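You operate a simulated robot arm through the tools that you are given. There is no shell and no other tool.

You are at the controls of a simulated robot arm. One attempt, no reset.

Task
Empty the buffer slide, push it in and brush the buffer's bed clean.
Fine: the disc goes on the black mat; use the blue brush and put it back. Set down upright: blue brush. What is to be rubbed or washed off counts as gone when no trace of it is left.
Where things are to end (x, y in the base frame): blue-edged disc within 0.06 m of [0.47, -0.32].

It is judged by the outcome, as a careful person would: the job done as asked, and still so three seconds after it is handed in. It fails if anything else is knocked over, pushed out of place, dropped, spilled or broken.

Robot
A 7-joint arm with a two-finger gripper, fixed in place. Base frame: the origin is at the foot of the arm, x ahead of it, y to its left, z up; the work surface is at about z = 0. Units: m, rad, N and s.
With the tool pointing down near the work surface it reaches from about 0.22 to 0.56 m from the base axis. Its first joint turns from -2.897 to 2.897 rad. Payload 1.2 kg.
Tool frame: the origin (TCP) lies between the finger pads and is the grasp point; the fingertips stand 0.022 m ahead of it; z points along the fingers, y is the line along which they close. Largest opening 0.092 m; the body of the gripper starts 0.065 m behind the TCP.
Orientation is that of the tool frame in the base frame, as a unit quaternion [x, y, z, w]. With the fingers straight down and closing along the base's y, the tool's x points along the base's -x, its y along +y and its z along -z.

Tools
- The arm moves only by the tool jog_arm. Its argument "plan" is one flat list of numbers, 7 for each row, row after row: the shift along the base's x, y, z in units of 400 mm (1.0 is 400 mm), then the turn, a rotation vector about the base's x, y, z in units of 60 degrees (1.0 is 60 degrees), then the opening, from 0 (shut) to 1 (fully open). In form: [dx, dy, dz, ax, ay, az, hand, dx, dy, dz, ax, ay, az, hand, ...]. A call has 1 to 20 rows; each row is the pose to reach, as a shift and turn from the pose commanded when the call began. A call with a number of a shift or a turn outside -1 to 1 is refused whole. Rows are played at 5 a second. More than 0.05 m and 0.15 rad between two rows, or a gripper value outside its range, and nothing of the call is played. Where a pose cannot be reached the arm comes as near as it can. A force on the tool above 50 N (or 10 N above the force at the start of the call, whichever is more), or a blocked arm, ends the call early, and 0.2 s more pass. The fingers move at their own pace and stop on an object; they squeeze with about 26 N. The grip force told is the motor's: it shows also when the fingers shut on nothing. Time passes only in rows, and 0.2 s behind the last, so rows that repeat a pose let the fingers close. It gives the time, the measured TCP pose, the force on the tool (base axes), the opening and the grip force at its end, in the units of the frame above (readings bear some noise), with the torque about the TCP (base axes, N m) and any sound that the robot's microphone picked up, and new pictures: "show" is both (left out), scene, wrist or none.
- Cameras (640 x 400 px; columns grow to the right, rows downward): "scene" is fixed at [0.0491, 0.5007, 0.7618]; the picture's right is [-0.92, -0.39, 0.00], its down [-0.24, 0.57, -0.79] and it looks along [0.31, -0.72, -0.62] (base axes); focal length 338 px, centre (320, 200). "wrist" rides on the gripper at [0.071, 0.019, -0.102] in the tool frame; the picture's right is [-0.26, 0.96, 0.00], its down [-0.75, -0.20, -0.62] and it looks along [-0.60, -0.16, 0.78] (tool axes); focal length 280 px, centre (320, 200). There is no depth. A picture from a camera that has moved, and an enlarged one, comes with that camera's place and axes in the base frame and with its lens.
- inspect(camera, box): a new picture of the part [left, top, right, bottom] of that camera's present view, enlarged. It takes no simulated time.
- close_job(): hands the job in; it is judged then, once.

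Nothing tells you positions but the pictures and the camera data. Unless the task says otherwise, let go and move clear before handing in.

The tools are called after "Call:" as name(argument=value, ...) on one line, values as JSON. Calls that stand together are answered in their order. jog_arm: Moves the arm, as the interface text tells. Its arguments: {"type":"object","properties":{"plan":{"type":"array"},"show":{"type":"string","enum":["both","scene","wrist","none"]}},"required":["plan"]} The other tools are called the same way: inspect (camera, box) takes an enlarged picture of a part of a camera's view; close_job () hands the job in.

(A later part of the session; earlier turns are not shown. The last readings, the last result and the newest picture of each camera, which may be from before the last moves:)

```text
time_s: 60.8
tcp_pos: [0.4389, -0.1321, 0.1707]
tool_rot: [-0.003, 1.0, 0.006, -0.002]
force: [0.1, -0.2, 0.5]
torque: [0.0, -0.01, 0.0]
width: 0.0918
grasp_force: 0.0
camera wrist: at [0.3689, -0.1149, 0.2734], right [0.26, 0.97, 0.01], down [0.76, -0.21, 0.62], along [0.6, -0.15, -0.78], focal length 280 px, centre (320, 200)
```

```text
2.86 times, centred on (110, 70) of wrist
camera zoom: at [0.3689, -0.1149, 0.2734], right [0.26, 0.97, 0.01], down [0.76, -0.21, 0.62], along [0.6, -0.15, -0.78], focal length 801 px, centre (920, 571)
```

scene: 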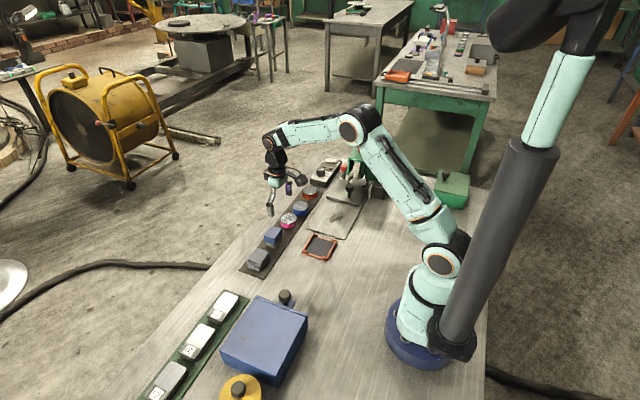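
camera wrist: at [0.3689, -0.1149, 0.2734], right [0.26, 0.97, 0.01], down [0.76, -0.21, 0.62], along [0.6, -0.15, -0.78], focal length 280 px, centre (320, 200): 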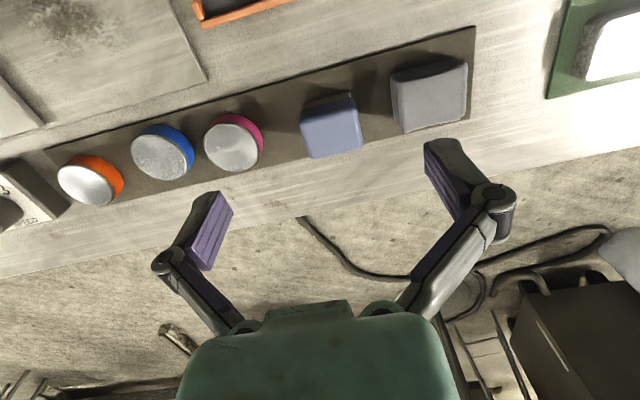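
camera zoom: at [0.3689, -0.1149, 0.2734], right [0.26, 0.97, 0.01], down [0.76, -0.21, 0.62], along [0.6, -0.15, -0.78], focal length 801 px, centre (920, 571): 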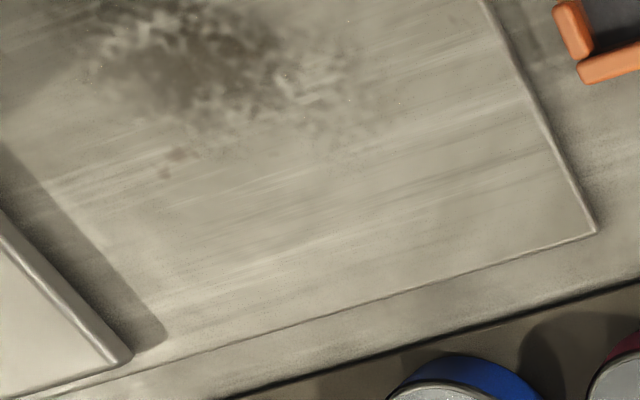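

The brush is a blue block over tan bristles, about 0.038 × 0.046 m, top at z≈0.05, centred near (0.4745, -0.124). The grey stack beside it begins around y≈-0.066, so I'll approach with the fingers only partly open.

Call:
jog_arm(plan=[0.03, 0.007, -0.04, -0.004, -0.001, -0.002, 0.8, 0.06, 0.014, -0.08, -0.008, -0.003, -0.004, 0.8, 0.089, 0.02, -0.125, -0.0115, -0.0038, -0.0057, 0.8, 0.089, 0.02, -0.125, -0.0115, -0.0038, -0.0057, 0.8], show="both")

```text
time_s: 61.8
tcp_pos: [0.4767, -0.1245, 0.121]
tool_rot: [0.0, 1.0, 0.0, 0.0]
force: [-0.2, -0.2, -0.4]
torque: [0.01, 0.01, 0.01]
width: 0.0735
grasp_force: 0.1
camera wrist: at [0.4053, -0.1053, 0.2235], right [0.26, 0.96, 0.0], down [0.75, -0.2, 0.63], along [0.6, -0.16, -0.78], focal length 280 px, centre (320, 200)
```

scene: 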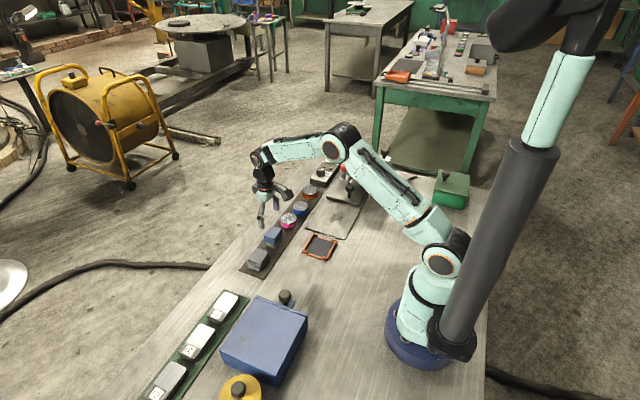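
wrist: 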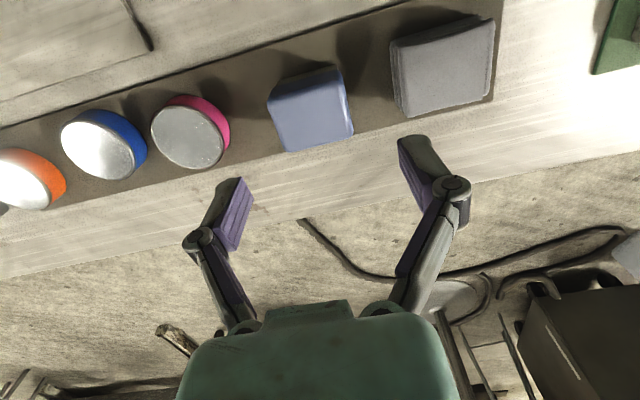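

Call:
inspect(camera="wrist", box=[230, 0, 510, 190])

```text
2.11 times, centred on (370, 95) of wrist
camera zoom: at [0.4053, -0.1053, 0.2235], right [0.26, 0.96, 0.0], down [0.75, -0.2, 0.63], along [0.6, -0.16, -0.78], focal length 590 px, centre (215, 421)
```

zoom: 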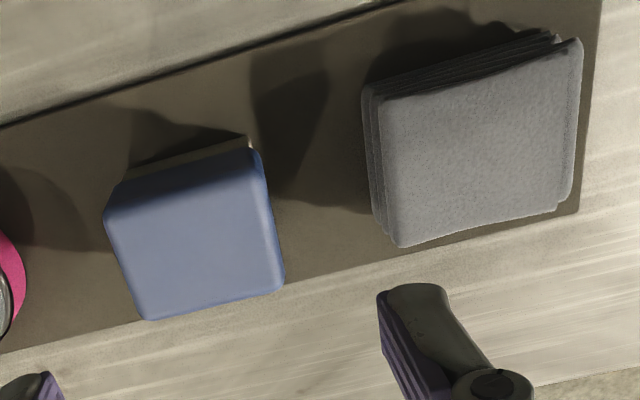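

Brush centre refined to (0.4725, -0.126), aligned with the axes. Going down onto it, then checking before I close.

Call:
jog_arm(plan=[-0.01, -0.003, -0.06, 0, 0, 0, 0.8, -0.01, -0.003, -0.12, 0, 0, 0, 0.8, -0.01, -0.003, -0.17, 0, 0, 0, 0.8, -0.01, -0.003, -0.19, 0, 0, 0, 0.8, -0.01, -0.003, -0.19, 0, 0, 0, 0.8], show="both")

```text
time_s: 63.0
tcp_pos: [0.472, -0.1265, 0.0446]
tool_rot: [-0.001, 1.0, 0.0, 0.0]
force: [1.6, -0.1, 0.0]
torque: [0.01, -0.02, -0.01]
width: 0.0736
grasp_force: 0.1
camera wrist: at [0.4014, -0.1076, 0.1469], right [0.26, 0.96, 0.0], down [0.75, -0.2, 0.63], along [0.6, -0.16, -0.78], focal length 280 px, centre (320, 200)
```

scene: 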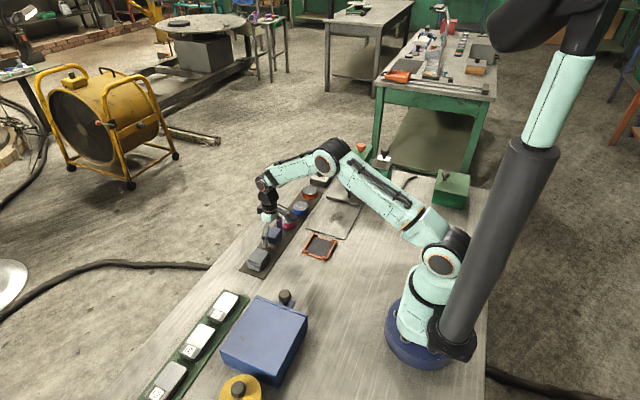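
wrist: 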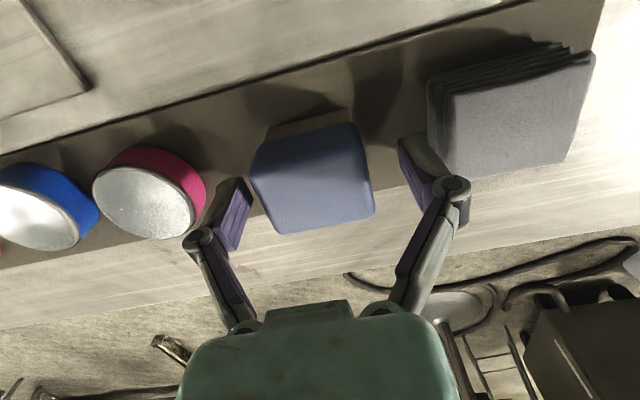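

Call:
jog_arm(plan=[0, -0.004, 0, 0, 0, 0, 0.8, 0, -0.004, 0, 0, 0, 0, 0.5, 0, -0.004, 0, 0, 0, 0, 0, 0, -0.004, 0, 0, 0, 0, 0, 0, -0.004, 0, 0, 0, 0, 0], show="wrist")

```text
time_s: 64.2
tcp_pos: [0.4725, -0.1293, 0.044]
tool_rot: [0.001, 1.0, 0.0, 0.001]
force: [-0.1, -3.8, 5.4]
torque: [-0.09, 0.0, -0.01]
width: 0.0491
grasp_force: 26.0
camera wrist: at [0.4012, -0.1093, 0.1471], right [0.26, 0.96, 0.0], down [0.75, -0.2, 0.63], along [0.6, -0.17, -0.78], focal length 280 px, centre (320, 200)
```

wrist: 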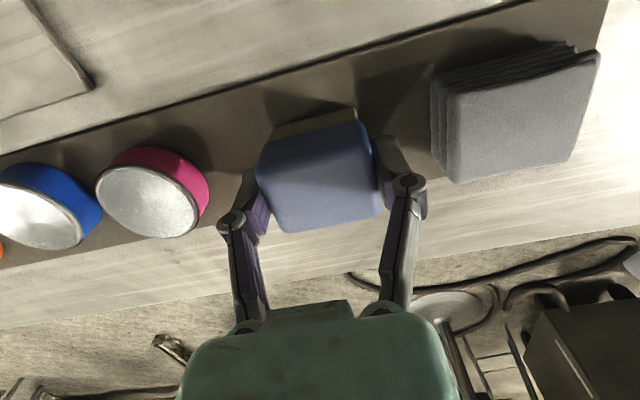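

The brush is gripped (width 0.049). I'll remember this spot, (0.4725, -0.128, 0.044), for putting it back, and lift it gently.

Call:
jog_arm(plan=[0, 0, 0.01, 0, 0, 0, 0, 0, 0, 0.03, 0, 0, 0, 0, 0, 0, 0.06, 0, 0, 0, 0, 0, 0, 0.1, 0, 0, 0, 0, 0, 0, 0.15, 0, 0, 0, 0, 0, 0, 0.2, 0, 0, 0, 0, 0, 0, 0.2, 0, 0, 0, 0], show="both")

```text
time_s: 65.8
tcp_pos: [0.4691, -0.1292, 0.1245]
tool_rot: [0.0, 1.0, 0.001, 0.0]
force: [-0.9, -0.7, -1.2]
torque: [-0.02, -0.03, 0.04]
width: 0.049
grasp_force: 26.0
camera wrist: at [0.3992, -0.1096, 0.2264], right [0.26, 0.96, 0.0], down [0.75, -0.2, 0.63], along [0.6, -0.16, -0.78], focal length 280 px, centre (320, 200)
```

scene: 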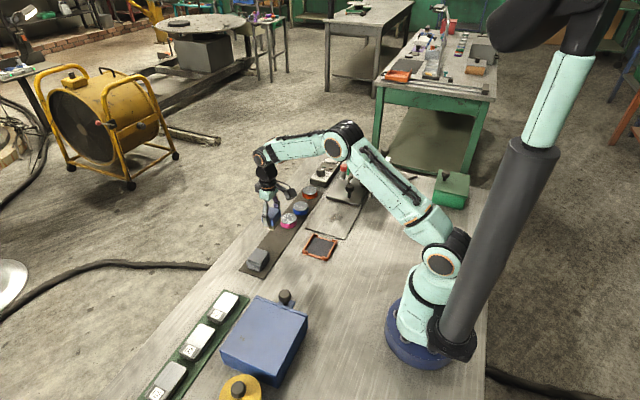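
wrist: 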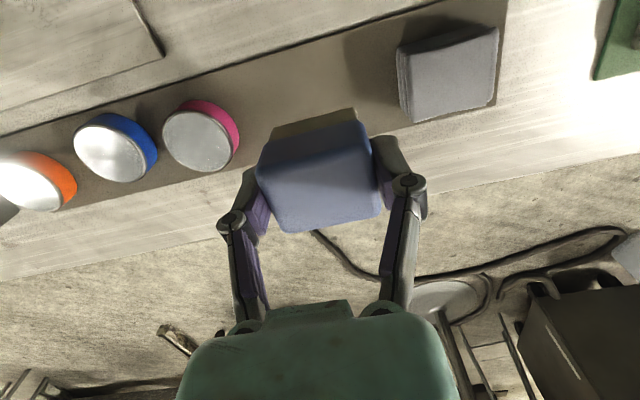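

The brush is in hand. The dust patch covers about x 0.31–0.38, y -0.35 to -0.265 on the bed. Next I'll move the brush over the bed.

Call:
jog_arm(plan=[-0.05, -0.05, 0, 0, 0, 0, 0, -0.1, -0.1, 0, 0, 0, 0, 0, -0.15, -0.15, 0, 0, 0, 0, 0, -0.2, -0.21, 0, 0, 0, 0, 0, -0.25, -0.27, -0.02, 0, 0, 0, 0, -0.29, -0.31, -0.06, 0, 0, 0, 0, -0.3, -0.315, -0.12, 0, 0, 0, 0, -0.3, -0.315, -0.12, 0, 0, 0, 0], show="both")

```text
time_s: 67.5
tcp_pos: [0.3522, -0.2552, 0.0765]
tool_rot: [0.0, 1.0, -0.001, 0.0]
force: [-0.6, -0.6, 1.2]
torque: [-0.03, 0.01, -0.01]
width: 0.049
grasp_force: 25.9
camera wrist: at [0.2811, -0.236, 0.1789], right [0.26, 0.96, 0.0], down [0.75, -0.2, 0.63], along [0.6, -0.16, -0.78], focal length 280 px, centre (320, 200)
```

scene: 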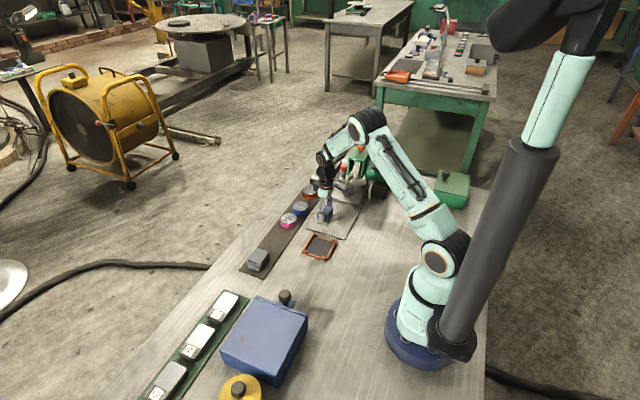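
wrist: 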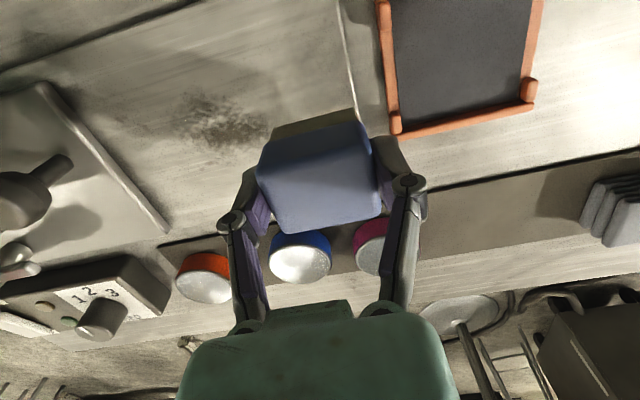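

Call:
jog_arm(plan=[-0.02, -0.02, -0.03, 0, 0, 0, 0, -0.02, -0.03, -0.055, 0, 0, 0, 0, -0.02, -0.03, -0.0625, 0, 0, 0, 0, -0.02, -0.03, -0.0625, 0, 0, 0, 0], show="wrist")

```text
time_s: 68.5
tcp_pos: [0.3437, -0.2658, 0.0511]
tool_rot: [0.0, 1.0, 0.0, 0.001]
force: [-0.3, 0.4, 0.2]
torque: [-0.01, -0.01, 0.0]
width: 0.0492
grasp_force: 26.4
camera wrist: at [0.2729, -0.2471, 0.1532], right [0.26, 0.96, 0.0], down [0.75, -0.2, 0.63], along [0.6, -0.16, -0.78], focal length 280 px, centre (320, 200)
```

wrist: 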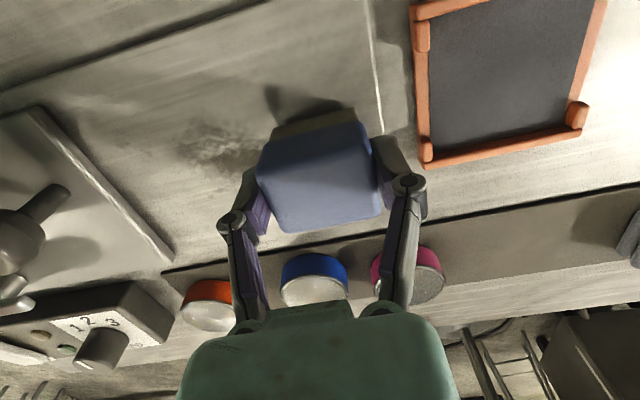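

No contact yet at z≈0.051. I'll lower in small steps until the bristles touch.

Call:
jog_arm(plan=[0, 0, -0.0025, 0, 0, 0, 0, 0, 0, -0.0025, 0, 0, 0, 0], show="none")

Call:
jog_arm(plan=[0, 0, -0.0025, 0, 0, 0, 0, 0, 0, -0.0025, 0, 0, 0, 0], show="none")

Call:
jog_arm(plan=[0, 0, -0.0025, 0, 0, 0, 0, 0, 0, -0.0025, 0, 0, 0, 0], show="wrist")

```text
time_s: 69.2
tcp_pos: [0.3442, -0.2663, 0.05]
tool_rot: [0.0, 1.0, 0.0, 0.0]
force: [0.2, 0.4, -1.1]
torque: [-0.01, 0.04, 0.01]
width: 0.0492
grasp_force: 26.3
```

```text
time_s: 69.8
tcp_pos: [0.3428, -0.2659, 0.0495]
tool_rot: [0.0, 1.0, 0.0, 0.0]
force: [-0.6, -0.5, -1.4]
torque: [0.0, -0.01, 0.0]
width: 0.049
grasp_force: 25.5
```

```text
time_s: 70.3
tcp_pos: [0.3441, -0.2669, 0.0479]
tool_rot: [-0.001, 1.0, 0.0, 0.0]
force: [0.1, 0.0, -0.7]
torque: [0.02, 0.0, 0.04]
width: 0.0493
grasp_force: 26.2
camera wrist: at [0.2726, -0.2467, 0.1506], right [0.26, 0.96, 0.0], down [0.75, -0.2, 0.63], along [0.6, -0.16, -0.78], focal length 280 px, centre (320, 200)
```

wrist: 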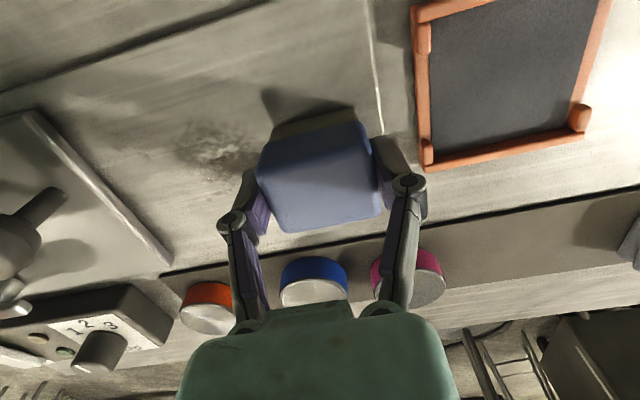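

Call:
jog_arm(plan=[0, 0, -0.0025, 0, 0, 0, 0, 0, 0, -0.0025, 0, 0, 0, 0], show="none")

Call:
jog_arm(plan=[0, 0, -0.0025, 0, 0, 0, 0, 0, 0, -0.0025, 0, 0, 0, 0], show="none")

Call:
inspect(camera="scene", box=[305, 180, 365, 240])

```text
time_s: 71.0
tcp_pos: [0.3439, -0.2659, 0.0486]
tool_rot: [-0.001, 1.0, -0.001, 0.0]
force: [0.2, -0.6, -0.8]
torque: [0.02, 0.03, -0.03]
width: 0.0492
grasp_force: 25.8
```

```text
time_s: 71.5
tcp_pos: [0.3443, -0.2668, 0.0462]
tool_rot: [-0.001, 1.0, 0.0, 0.0]
force: [-0.7, 1.6, 3.6]
torque: [0.05, -0.03, -0.03]
width: 0.0491
grasp_force: 26.3
```

```text
6.67 times, centred on (335, 210) of scene
camera zoom: at [0.0491, 0.5007, 0.7618], right [-0.92, -0.39, 0.0], down [-0.24, 0.57, -0.79], along [0.31, -0.72, -0.62], focal length 2250 px, centre (220, 133)
```

zoom: 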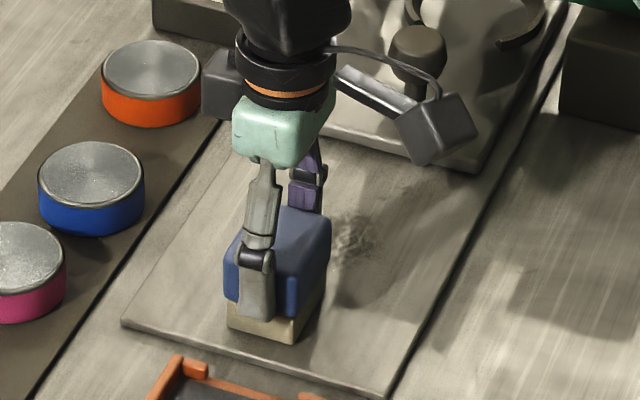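

The bristles have just touched the bed (Fz +3.6 N). I'll press about 0.8 mm more and sweep back and forth over the -x half of the patch first.

Call:
jog_arm(plan=[0, -0.05, -0.002, 0, 0, 0, 0, 0, -0.1, -0.002, 0, 0, 0, 0, 0, -0.15, -0.002, 0, 0, 0, 0, 0, -0.205, -0.002, 0, 0, 0, 0, -0.04, -0.205, -0.002, 0, 0, 0, 0, -0.04, -0.15, -0.002, 0, 0, 0, 0, -0.04, -0.1, -0.002, 0, 0, 0, 0, -0.04, -0.05, -0.002, 0, 0, 0, 0, -0.04, 0, -0.002, 0, 0, 0, 0, -0.04, 0.03, -0.002, 0, 0, 0, 0, -0.08, 0.03, -0.002, 0, 0, 0, 0, -0.08, -0.02, -0.002, 0, 0, 0, 0, -0.08, -0.07, -0.002, 0, 0, 0, 0, -0.08, -0.12, -0.002, 0, 0, 0, 0, -0.08, -0.17, -0.002, 0, 0, 0, 0, -0.08, -0.205, -0.002, 0, 0, 0, 0], show="both")

```text
time_s: 75.0
tcp_pos: [0.3109, -0.3495, 0.0454]
tool_rot: [0.0, 1.0, 0.0, 0.0]
force: [-0.4, 1.4, 3.1]
torque: [0.01, -0.02, 0.0]
width: 0.049
grasp_force: 26.1
camera wrist: at [0.2399, -0.3296, 0.1474], right [0.26, 0.96, 0.0], down [0.75, -0.21, 0.62], along [0.6, -0.16, -0.78], focal length 280 px, centre (320, 200)
```

scene: 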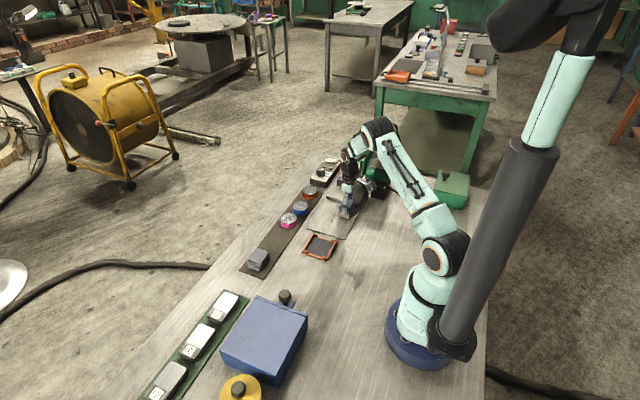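
wrist: 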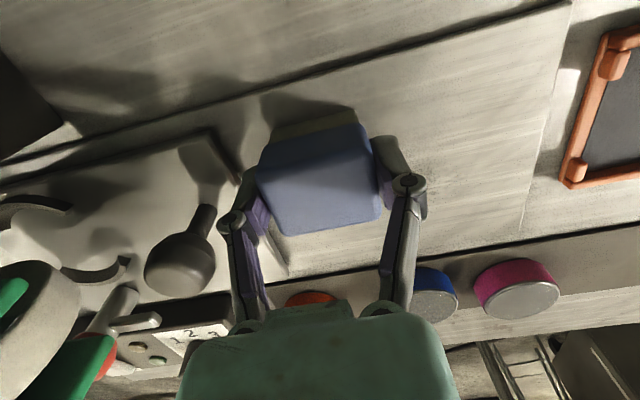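

Call:
inspect(camera="scene", box=[305, 170, 385, 250])

Call:
inspect(camera="wrist", box=[200, 30, 600, 290])

```text
5.00 times, centred on (345, 210) of scene
camera zoom: at [0.0491, 0.5007, 0.7618], right [-0.92, -0.39, 0.0], down [-0.24, 0.57, -0.79], along [0.31, -0.72, -0.62], focal length 1687 px, centre (195, 150)
```

zoom: 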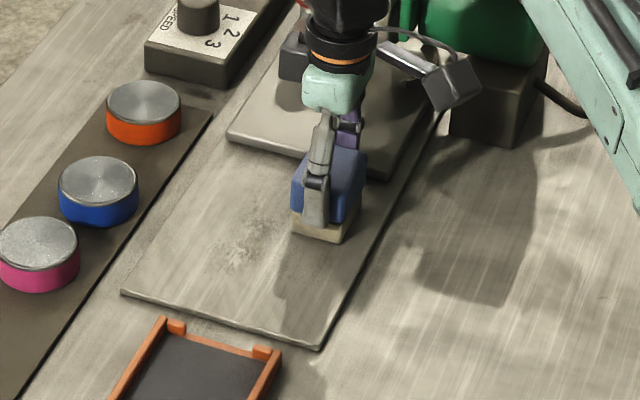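

```text
1.54 times, centred on (400, 160) of wrist
camera zoom: at [0.2399, -0.3296, 0.1474], right [0.26, 0.96, 0.0], down [0.75, -0.21, 0.62], along [0.6, -0.16, -0.78], focal length 431 px, centre (197, 262)
```

zoom: 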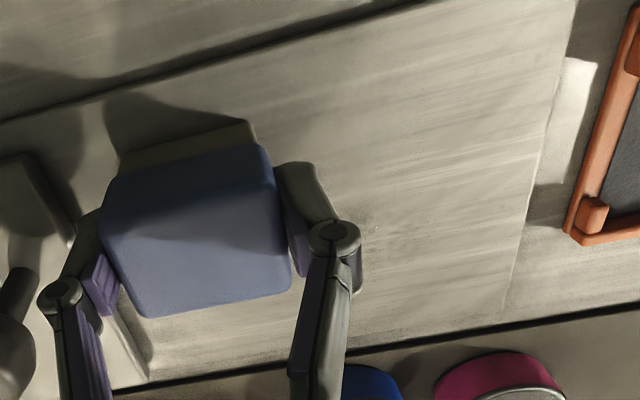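

The dust has faded a lot, and faint traces remain around (0.36, -0.295). I'll sweep the +x side now with slightly more pressure.

Call:
jog_arm(plan=[0.06, 0, -0.001, 0, 0, 0, 0, 0.1275, 0, -0.001, 0, 0, 0, 0, 0.1275, 0.05, -0.001, 0, 0, 0, 0, 0.1275, 0.1, -0.001, 0, 0, 0, 0, 0.1275, 0.15, -0.001, 0, 0, 0, 0, 0.1275, 0.2, -0.001, 0, 0, 0, 0, 0.1275, 0.25, -0.001, 0, 0, 0, 0, 0.16, 0.25, -0.001, 0, 0, 0, 0, 0.16, 0.2, -0.001, 0, 0, 0, 0, 0.16, 0.15, -0.001, 0, 0, 0, 0, 0.16, 0.1, -0.001, 0, 0, 0, 0, 0.16, 0.05, -0.001, 0, 0, 0, 0, 0.16, 0, -0.001, 0, 0, 0, 0, 0.1925, 0, -0.001, 0, 0, 0, 0, 0.1925, 0.05, -0.001, 0, 0, 0, 0, 0.1925, 0.1, -0.001, 0, 0, 0, 0, 0.1925, 0.15, -0.001, 0, 0, 0, 0, 0.1925, 0.2, -0.001, 0, 0, 0, 0, 0.1925, 0.25, -0.001, 0, 0, 0, 0], show="both")

Call:
inspect(camera="scene", box=[305, 170, 385, 250])

```text
time_s: 79.0
tcp_pos: [0.3876, -0.2509, 0.0447]
tool_rot: [0.002, 1.0, -0.001, 0.0]
force: [-0.6, -0.3, 0.4]
torque: [-0.01, -0.01, -0.01]
width: 0.0491
grasp_force: 26.1
camera wrist: at [0.3174, -0.2309, 0.1472], right [0.26, 0.96, 0.0], down [0.75, -0.2, 0.63], along [0.6, -0.17, -0.78], focal length 280 px, centre (320, 200)
```

scene: 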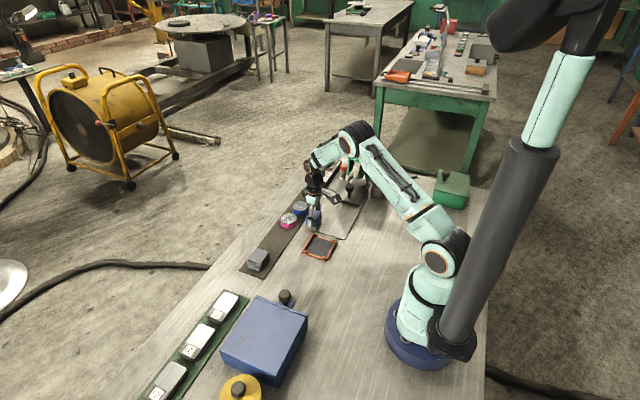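
wrist: 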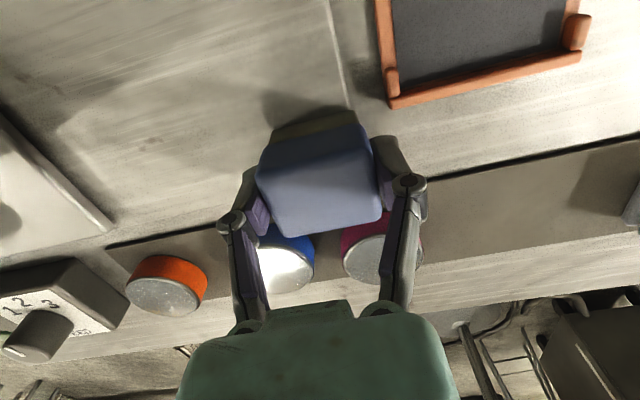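

```text
5.00 times, centred on (345, 210) of scene
camera zoom: at [0.0491, 0.5007, 0.7618], right [-0.92, -0.39, 0.0], down [-0.24, 0.57, -0.79], along [0.31, -0.72, -0.62], focal length 1687 px, centre (195, 150)
```

zoom: 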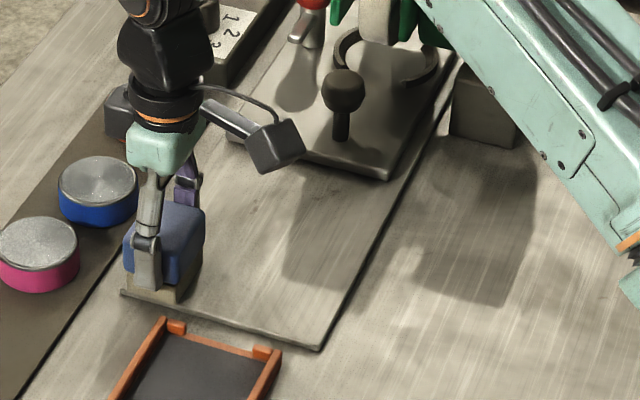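

Call:
inspect(camera="wrist", box=[0, 0, 360, 240])

Call:
inspect(camera="scene", box=[325, 195, 375, 245])

```text
1.67 times, centred on (180, 120) of wrist
camera zoom: at [0.3174, -0.2309, 0.1472], right [0.26, 0.96, 0.0], down [0.75, -0.2, 0.63], along [0.6, -0.17, -0.78], focal length 467 px, centre (553, 333)
```

zoom: 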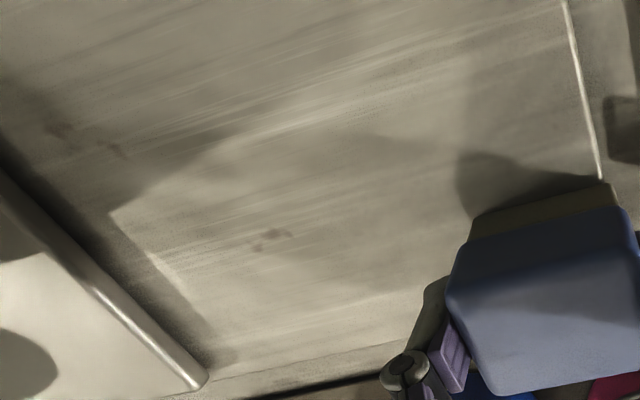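

```text
8.00 times, centred on (350, 220) of scene
camera zoom: at [0.0491, 0.5007, 0.7618], right [-0.92, -0.39, 0.0], down [-0.24, 0.57, -0.79], along [0.31, -0.72, -0.62], focal length 2700 px, centre (80, 40)
```

zoom: 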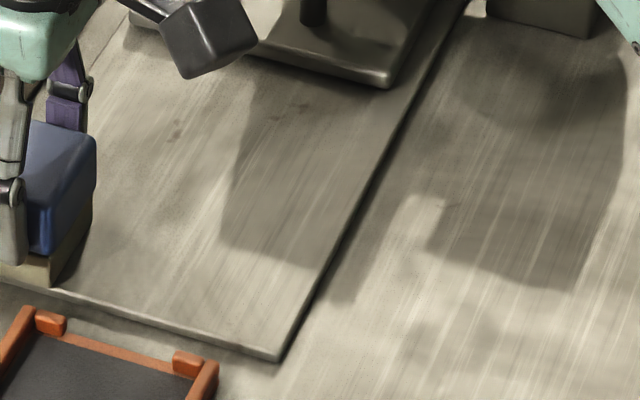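

The bed looks clean in the scene view. The few tiny brown spots were there before, didn't change under the brush, and match rust marks elsewhere on the table. To be sure no trace is left, I'll make a second full set of passes with slightly more pressure.

Call:
jog_arm(plan=[0, -0.05, -0.002, 0, 0, 0, 0, 0, -0.1, -0.002, 0, 0, 0, 0, 0, -0.15, -0.002, 0, 0, 0, 0, 0, -0.2, -0.002, 0, 0, 0, 0, 0, -0.255, -0.002, 0, 0, 0, 0, -0.04, -0.255, -0.002, 0, 0, 0, 0, -0.04, -0.2, -0.002, 0, 0, 0, 0, -0.04, -0.15, -0.002, 0, 0, 0, 0, -0.04, -0.1, -0.002, 0, 0, 0, 0, -0.04, -0.05, -0.002, 0, 0, 0, 0, -0.04, 0, -0.002, 0, 0, 0, 0, -0.08, 0, -0.002, 0, 0, 0, 0, -0.08, -0.05, -0.002, 0, 0, 0, 0, -0.08, -0.1, -0.002, 0, 0, 0, 0, -0.08, -0.15, -0.002, 0, 0, 0, 0, -0.08, -0.2, -0.002, 0, 0, 0, 0, -0.08, -0.255, -0.002, 0, 0, 0, 0, -0.12, -0.255, -0.002, 0, 0, 0, 0, -0.12, -0.2, -0.002, 0, 0, 0, 0, -0.12, -0.15, -0.002, 0, 0, 0, 0], show="none")

Call:
jog_arm(plan=[0, 0.05, 0, 0, 0, 0, 0, 0, 0.1, 0, 0, 0, 0, 0, 0, 0.15, 0, 0, 0, 0, 0, -0.04, 0.15, 0, 0, 0, 0, 0, -0.04, 0.1, 0, 0, 0, 0, 0, -0.04, 0.05, 0, 0, 0, 0, 0, -0.04, 0, 0, 0, 0, 0, 0, -0.04, -0.05, 0, 0, 0, 0, 0, -0.04, -0.105, 0, 0, 0, 0, 0, -0.08, -0.105, 0, 0, 0, 0, 0, -0.08, -0.05, 0, 0, 0, 0, 0, -0.08, 0, 0, 0, 0, 0, 0, -0.08, 0.05, 0, 0, 0, 0, 0, -0.08, 0.1, 0, 0, 0, 0, 0, -0.08, 0.15, 0, 0, 0, 0, 0, -0.105, 0.15, 0, 0, 0, 0, 0, -0.105, 0.1, 0, 0, 0, 0, 0, -0.105, 0.05, 0, 0, 0, 0, 0, -0.105, 0, 0, 0, 0, 0, 0, -0.105, -0.05, 0, 0, 0, 0, 0], show="both")

Call:
inspect(camera="scene", box=[305, 170, 385, 250])

```text
time_s: 83.2
tcp_pos: [0.3396, -0.3096, 0.0438]
tool_rot: [0.0, 1.0, 0.0, 0.0]
force: [0.4, -1.4, 3.0]
torque: [0.02, -0.03, 0.03]
width: 0.0491
grasp_force: 25.9
```

```text
time_s: 87.3
tcp_pos: [0.298, -0.3275, 0.0457]
tool_rot: [0.001, 1.0, 0.0, -0.001]
force: [0.3, -0.1, -0.6]
torque: [-0.03, -0.04, -0.03]
width: 0.049
grasp_force: 26.1
camera wrist: at [0.2277, -0.3085, 0.147], right [0.26, 0.97, 0.0], down [0.75, -0.2, 0.63], along [0.6, -0.16, -0.78], focal length 280 px, centre (320, 200)
```

scene: 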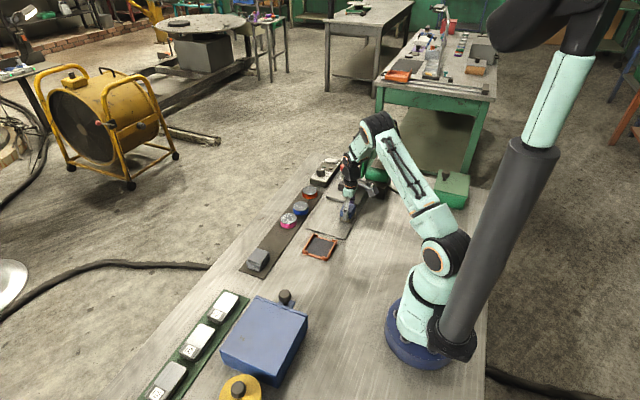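
wrist: 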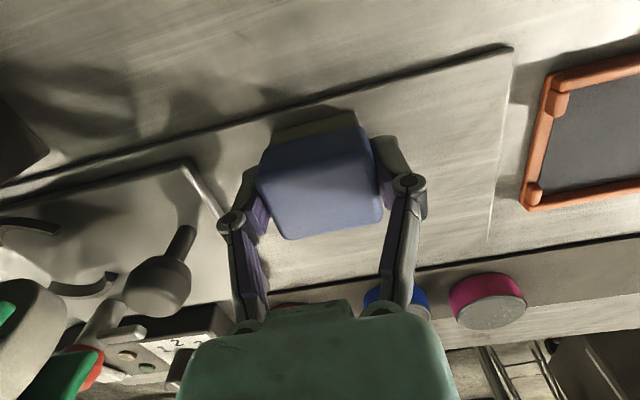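

```text
5.00 times, centred on (345, 210) of scene
camera zoom: at [0.0491, 0.5007, 0.7618], right [-0.92, -0.39, 0.0], down [-0.24, 0.57, -0.79], along [0.31, -0.72, -0.62], focal length 1687 px, centre (195, 150)
```

zoom: 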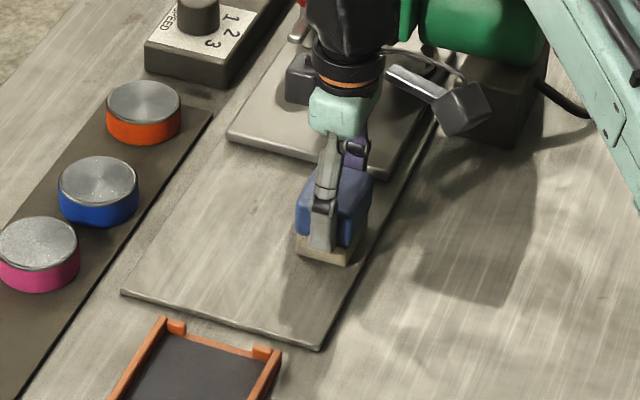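

The bed looks clean. I'll lift the brush clear and examine the bed with the wrist camera before putting the brush back.

Call:
jog_arm(plan=[0, 0, 0.05, 0, 0, 0, 0, 0, 0, 0.12, 0, 0, 0, 0, 0, 0.03, 0.2, 0, 0, 0, 0, 0.02, 0.1, 0.28, 0, 0, 0, 0, 0.04, 0.19, 0.31, 0, 0, 0, 0, 0.04, 0.27, 0.31, 0, 0, 0, 0, 0.04, 0.27, 0.31, 0, 0, 0, 0], show="both")

Call:
inspect(camera="wrist", box=[80, 0, 340, 180])

Call:
inspect(camera="scene", box=[305, 170, 385, 250])

```text
time_s: 89.0
tcp_pos: [0.3109, -0.2202, 0.1714]
tool_rot: [-0.001, 1.0, -0.001, 0.001]
force: [0.1, 0.3, -1.5]
torque: [-0.01, 0.01, 0.03]
width: 0.0493
grasp_force: 26.5
camera wrist: at [0.2403, -0.2016, 0.2734], right [0.26, 0.96, 0.0], down [0.75, -0.2, 0.63], along [0.6, -0.16, -0.78], focal length 280 px, centre (320, 200)
```

scene: 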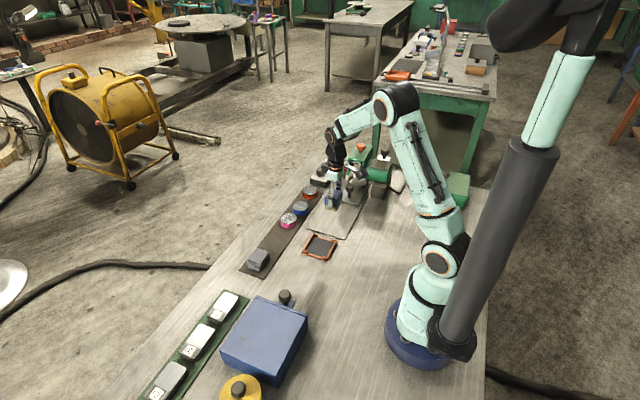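
wrist: 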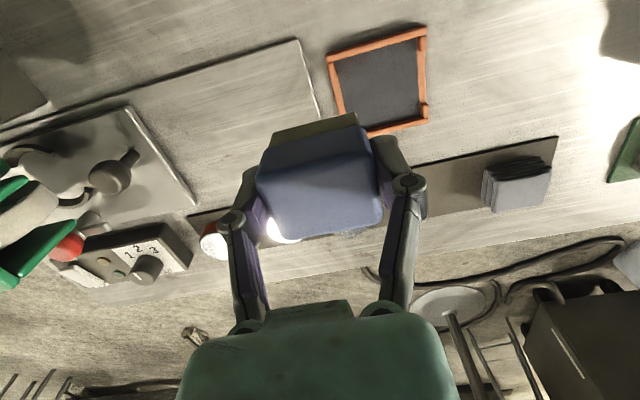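

```text
2.22 times, centred on (210, 90) of wrist
camera zoom: at [0.2403, -0.2016, 0.2734], right [0.26, 0.96, 0.0], down [0.75, -0.2, 0.63], along [0.6, -0.16, -0.78], focal length 623 px, centre (564, 444)
```

zoom: 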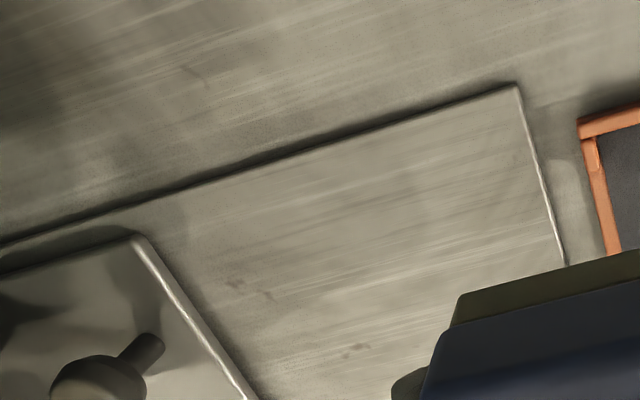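

```text
5.00 times, centred on (345, 210) of scene
camera zoom: at [0.0491, 0.5007, 0.7618], right [-0.92, -0.39, 0.0], down [-0.24, 0.57, -0.79], along [0.31, -0.72, -0.62], focal length 1687 px, centre (195, 150)
```

zoom: 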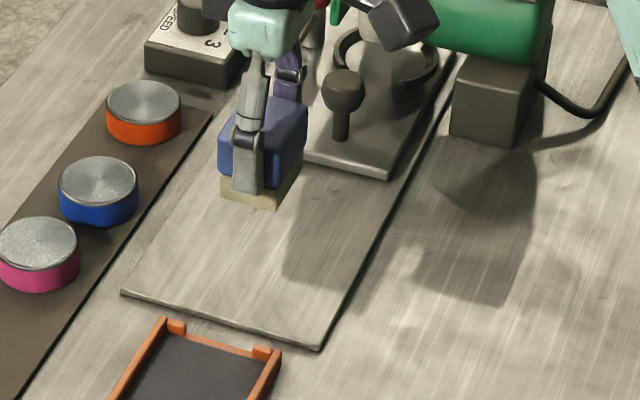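

Call:
inspect(camera="wrist", box=[150, 90, 260, 170])

Call:
inspect(camera="scene", box=[330, 195, 375, 240])

```text
5.00 times, centred on (205, 130) of wrist
camera zoom: at [0.2403, -0.2016, 0.2734], right [0.26, 0.96, 0.0], down [0.75, -0.2, 0.63], along [0.6, -0.16, -0.78], focal length 1402 px, centre (895, 550)
```

zoom: 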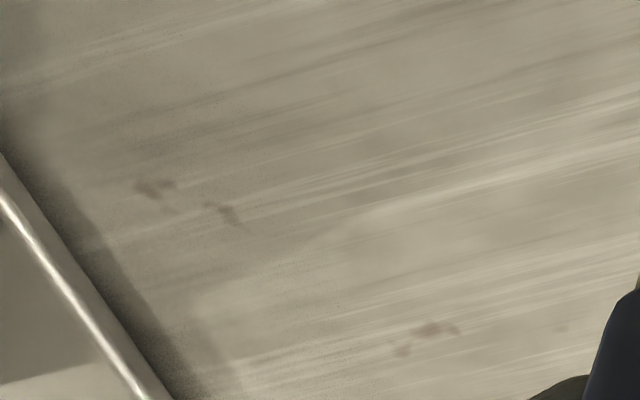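

```text
8.89 times, centred on (352, 218) of scene
camera zoom: at [0.0491, 0.5007, 0.7618], right [-0.92, -0.39, 0.0], down [-0.24, 0.57, -0.79], along [0.31, -0.72, -0.62], focal length 3000 px, centre (31, 44)
```

zoom: 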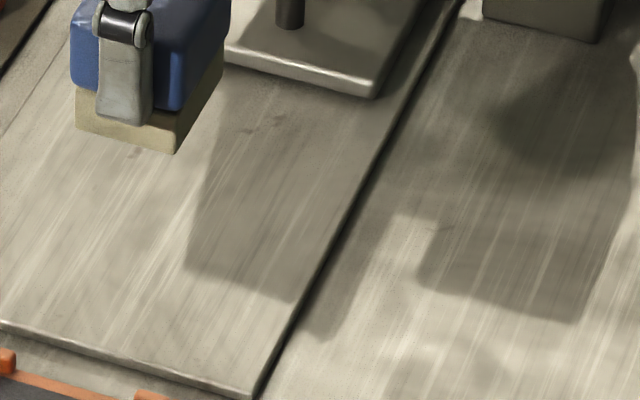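

The patch is completely gone; only a few small rust stains that belong to the plate's texture remain, unchanged by brushing. I'll carry the brush back to its place on the mat.

Call:
jog_arm(plan=[0.07, 0.04, 0, 0, 0, 0, 0, 0.14, 0.08, 0, 0, 0, 0, 0, 0.21, 0.12, 0, 0, 0, 0, 0, 0.28, 0.16, 0, 0, 0, 0, 0, 0.35, 0.2, 0, 0, 0, 0, 0, 0.404, 0.231, -0.05, 0, 0, 0, 0, 0.404, 0.231, -0.12, 0, 0, 0, 0, 0.404, 0.231, -0.12, 0, 0, 0, 0], show="both")

```text
time_s: 90.8
tcp_pos: [0.4762, -0.1275, 0.1194]
tool_rot: [0.0, 1.0, 0.0, 0.0]
force: [-0.5, 0.9, -0.6]
torque: [0.0, 0.02, -0.01]
width: 0.0489
grasp_force: 26.2
camera wrist: at [0.4039, -0.1083, 0.2227], right [0.26, 0.96, 0.0], down [0.75, -0.2, 0.63], along [0.6, -0.16, -0.78], focal length 280 px, centre (320, 200)
```

scene: 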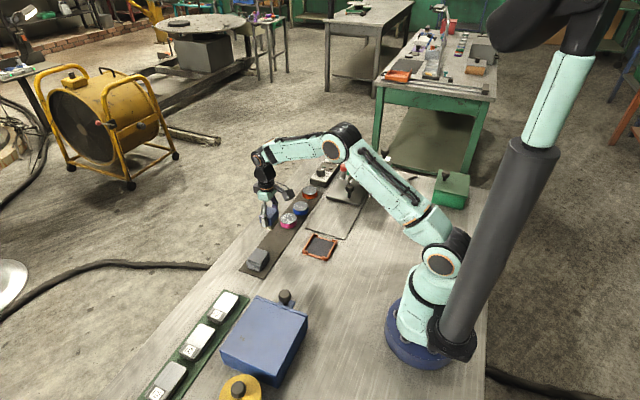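
wrist: 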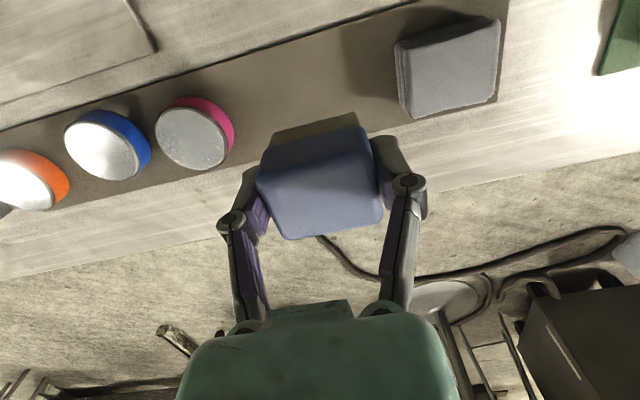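

Call:
jog_arm(plan=[-0.006, -0.0025, -0.06, 0, 0, 0, 0, -0.006, -0.0025, -0.12, 0, 0, 0, 0, -0.006, -0.0025, -0.165, 0, 0, 0, 0, -0.006, -0.0025, -0.18, 0, 0, 0, 0, -0.006, -0.0025, -0.18, 0, 0, 0, 0], show="wrist")

Call:
jog_arm(plan=[0, 0, -0.0025, 0, 0, 0, 0, 0, 0, -0.005, 0, 0, 0, 0, 0, 0, -0.005, 0, 0, 0, 0], show="none")

```text
time_s: 92.0
tcp_pos: [0.4733, -0.1301, 0.0478]
tool_rot: [-0.001, 1.0, -0.001, 0.0]
force: [-0.8, -0.2, -0.7]
torque: [0.01, -0.01, 0.02]
width: 0.0494
grasp_force: 26.0
camera wrist: at [0.4025, -0.1099, 0.1498], right [0.26, 0.96, 0.0], down [0.75, -0.2, 0.63], along [0.6, -0.16, -0.78], focal length 280 px, centre (320, 200)
```

wrist: 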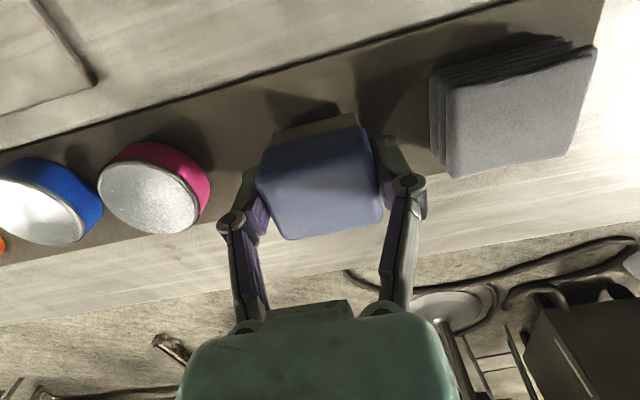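

```text
time_s: 92.8
tcp_pos: [0.4732, -0.1288, 0.046]
tool_rot: [0.001, 1.0, 0.0, -0.001]
force: [0.6, -0.3, -0.8]
torque: [0.0, -0.01, -0.02]
width: 0.049
grasp_force: 26.1
```

Call:
jog_arm(plan=[0, 0, -0.0025, 0, 0, 0, 0, 0, 0, -0.005, 0, 0, 0, 0, 0, 0, -0.005, 0, 0, 0, 0], show="none")

Call:
jog_arm(plan=[0, 0, -0.0025, 0, 0, 0, 0, 0, 0, -0.0025, 0, 0, 0, 0], show="none")

Call:
jog_arm(plan=[0, 0, -0.0025, 0, 0, 0, 0, 0, 0, -0.0025, 0, 0, 0, 0], show="none")

```text
time_s: 93.5
tcp_pos: [0.4739, -0.129, 0.0428]
tool_rot: [0.0, 1.0, 0.0, -0.001]
force: [-0.7, -0.1, -1.0]
torque: [-0.01, 0.01, -0.02]
width: 0.049
grasp_force: 26.6
```

```text
time_s: 94.2
tcp_pos: [0.4743, -0.1294, 0.0441]
tool_rot: [0.0, 1.0, 0.0, 0.0]
force: [0.7, 0.7, -0.7]
torque: [-0.01, 0.02, 0.0]
width: 0.0493
grasp_force: 26.0
```

```text
time_s: 94.8
tcp_pos: [0.4731, -0.1288, 0.0427]
tool_rot: [0.0, 1.0, 0.0, 0.0]
force: [-0.2, 0.0, -0.3]
torque: [0.0, 0.01, 0.02]
width: 0.049
grasp_force: 26.1
```

Call:
jog_arm(plan=[0, 0, -0.0025, 0, 0, 0, 0, 0, 0, -0.0025, 0, 0, 0, 0], show="none")

Call:
jog_arm(plan=[0, 0, -0.002, 0, 0, 0, 0, 0, 0, -0.002, 0, 0, 0, 0], show="wrist")

Call:
inspect(camera="scene", box=[245, 205, 305, 265])

```text
time_s: 95.3
tcp_pos: [0.4733, -0.1299, 0.0419]
tool_rot: [0.0, 1.0, 0.0, 0.0]
force: [-1.6, 0.0, 3.0]
torque: [0.09, 0.03, 0.01]
width: 0.0492
grasp_force: 25.6
```

```text
time_s: 96.0
tcp_pos: [0.4735, -0.129, 0.0417]
tool_rot: [-0.001, 1.0, -0.001, 0.001]
force: [-6.4, 0.6, 16.0]
torque: [0.09, 0.18, -0.01]
width: 0.0493
grasp_force: 26.1
camera wrist: at [0.4028, -0.1094, 0.1438], right [0.26, 0.96, 0.0], down [0.75, -0.2, 0.63], along [0.6, -0.17, -0.78], focal length 280 px, centre (320, 200)
```

wrist: 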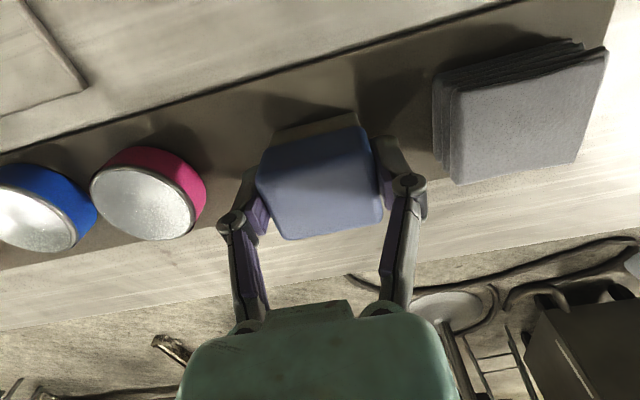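

```text
6.67 times, centred on (275, 235) of scene
camera zoom: at [0.0491, 0.5007, 0.7618], right [-0.92, -0.39, 0.0], down [-0.24, 0.57, -0.79], along [0.31, -0.72, -0.62], focal length 2250 px, centre (620, -33)
```

zoom: 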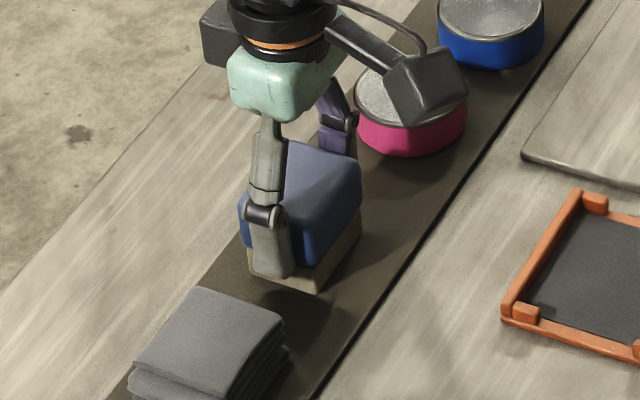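

The brush is standing on the mat, with firm contact. I'll ease off slightly, open the fingers partway so they clear the grey stack, and go straight up.

Call:
jog_arm(plan=[0, 0, 0.0015, 0, 0, 0, 0, 0, 0, 0.0015, 0, 0, 0, 0.75, 0, 0, 0.0015, 0, 0, 0, 0.75, 0, 0, 0.0015, 0, 0, 0, 0.75, 0, 0, 0.05, 0, 0, 0, 0.75, 0, 0, 0.12, 0, 0, 0, 0.75, 0, 0, 0.2, 0, 0, 0, 0.75, 0, 0, 0.28, 0, 0, 0, 0.75, 0, 0, 0.28, 0, 0, 0, 0.75], show="both")

Call:
inspect(camera="scene", box=[235, 160, 375, 280])

```text
time_s: 98.0
tcp_pos: [0.4735, -0.1278, 0.1525]
tool_rot: [-0.001, 1.0, 0.001, 0.0]
force: [-0.2, 0.5, 0.1]
torque: [-0.05, -0.02, 0.0]
width: 0.0691
grasp_force: 0.0
camera wrist: at [0.4031, -0.1087, 0.254], right [0.26, 0.97, 0.0], down [0.75, -0.2, 0.63], along [0.6, -0.16, -0.78], focal length 280 px, centre (320, 200)
```

scene: 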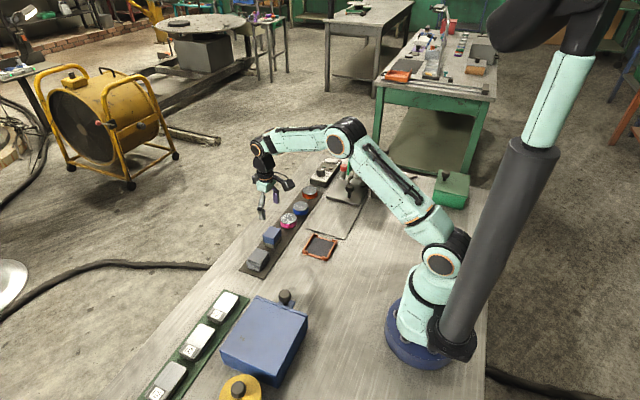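
wrist: 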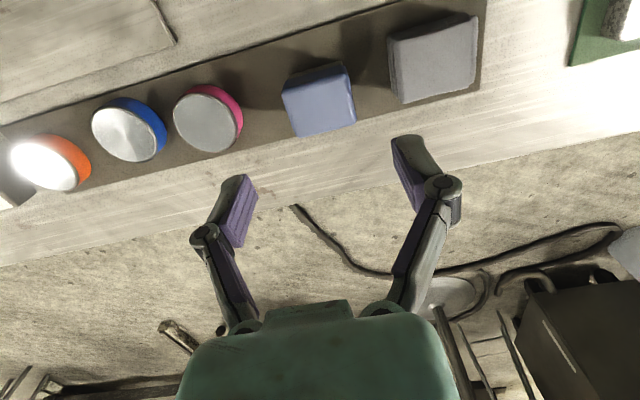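

```text
3.33 times, centred on (305, 220) of scene
camera zoom: at [0.0491, 0.5007, 0.7618], right [-0.92, -0.39, 0.0], down [-0.24, 0.57, -0.79], along [0.31, -0.72, -0.62], focal length 1125 px, centre (370, 133)
```

zoom: 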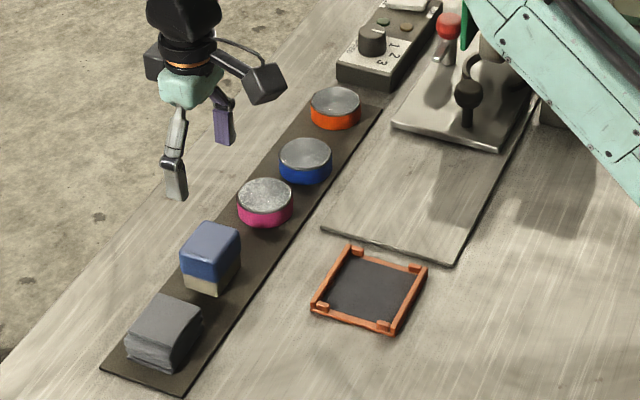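

The brush is back upright in its original place. Before handing in, I'll check the slide, the clamp and the bed from a closer angle to confirm the slide is really at its end stop.

Call:
jog_arm(plan=[-0.01, -0.03, 0.03, 0, 0, -0.1, 0.75, -0.03, -0.1, 0.044, 0, 0, -0.2, 0.75, -0.05, -0.17, 0.044, 0, 0, -0.3, 0.75, -0.08, -0.24, 0.044, 0, 0, -0.4, 0.75, -0.11, -0.31, 0.044, 0, 0, -0.5, 0.75, -0.14, -0.38, 0.044, 0, 0, -0.6, 0.75, -0.17, -0.45, 0.044, 0, 0, -0.7, 0.75, -0.2, -0.52, 0.044, 0, 0, -0.8, 0.75, -0.22, -0.57, 0.044, 0, 0, -0.9, 0.75, -0.234, -0.605, 0.044, 0, 0, -1, 0.75, -0.234, -0.605, 0.044, 0, 0, -1, 0.75], show="both")

Call:
inspect(camera="wrist", box=[100, 60, 380, 300])

```text
time_s: 100.3
tcp_pos: [0.3799, -0.3715, 0.1683]
tool_rot: [0.501, 0.865, 0.0, 0.0]
force: [0.4, 0.2, 0.5]
torque: [0.0, -0.01, 0.02]
width: 0.069
grasp_force: 0.1
camera wrist: at [0.3608, -0.3002, 0.2724], right [0.97, 0.25, 0.0], down [0.2, -0.75, 0.63], along [0.16, -0.6, -0.78], focal length 280 px, centre (320, 200)
```

scene: 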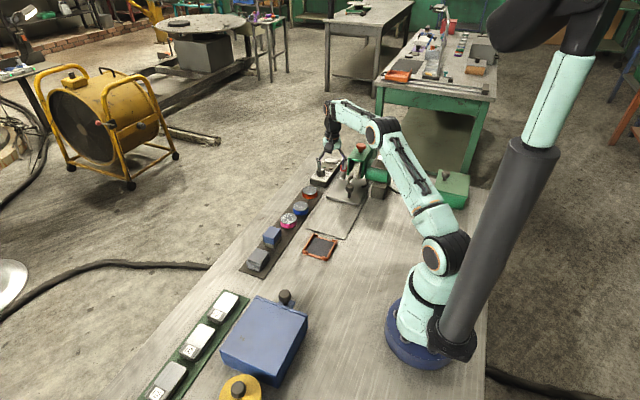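
wrist: 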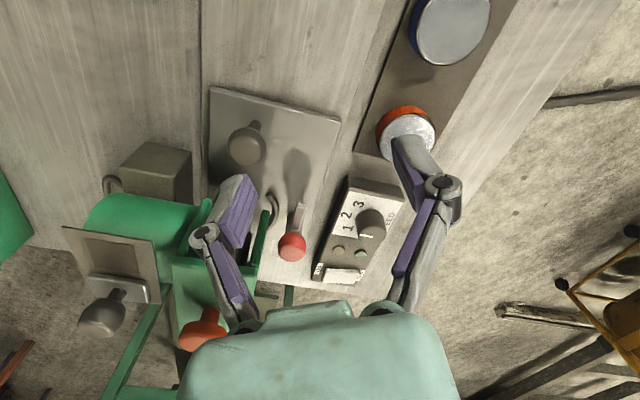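

```text
1.67 times, centred on (240, 180) of wrist
camera zoom: at [0.3608, -0.3002, 0.2724], right [0.97, 0.25, 0.0], down [0.2, -0.75, 0.63], along [0.16, -0.6, -0.78], focal length 467 px, centre (453, 233)
```

zoom: 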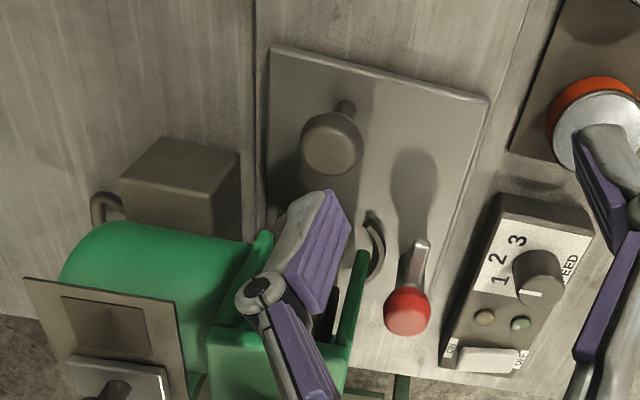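

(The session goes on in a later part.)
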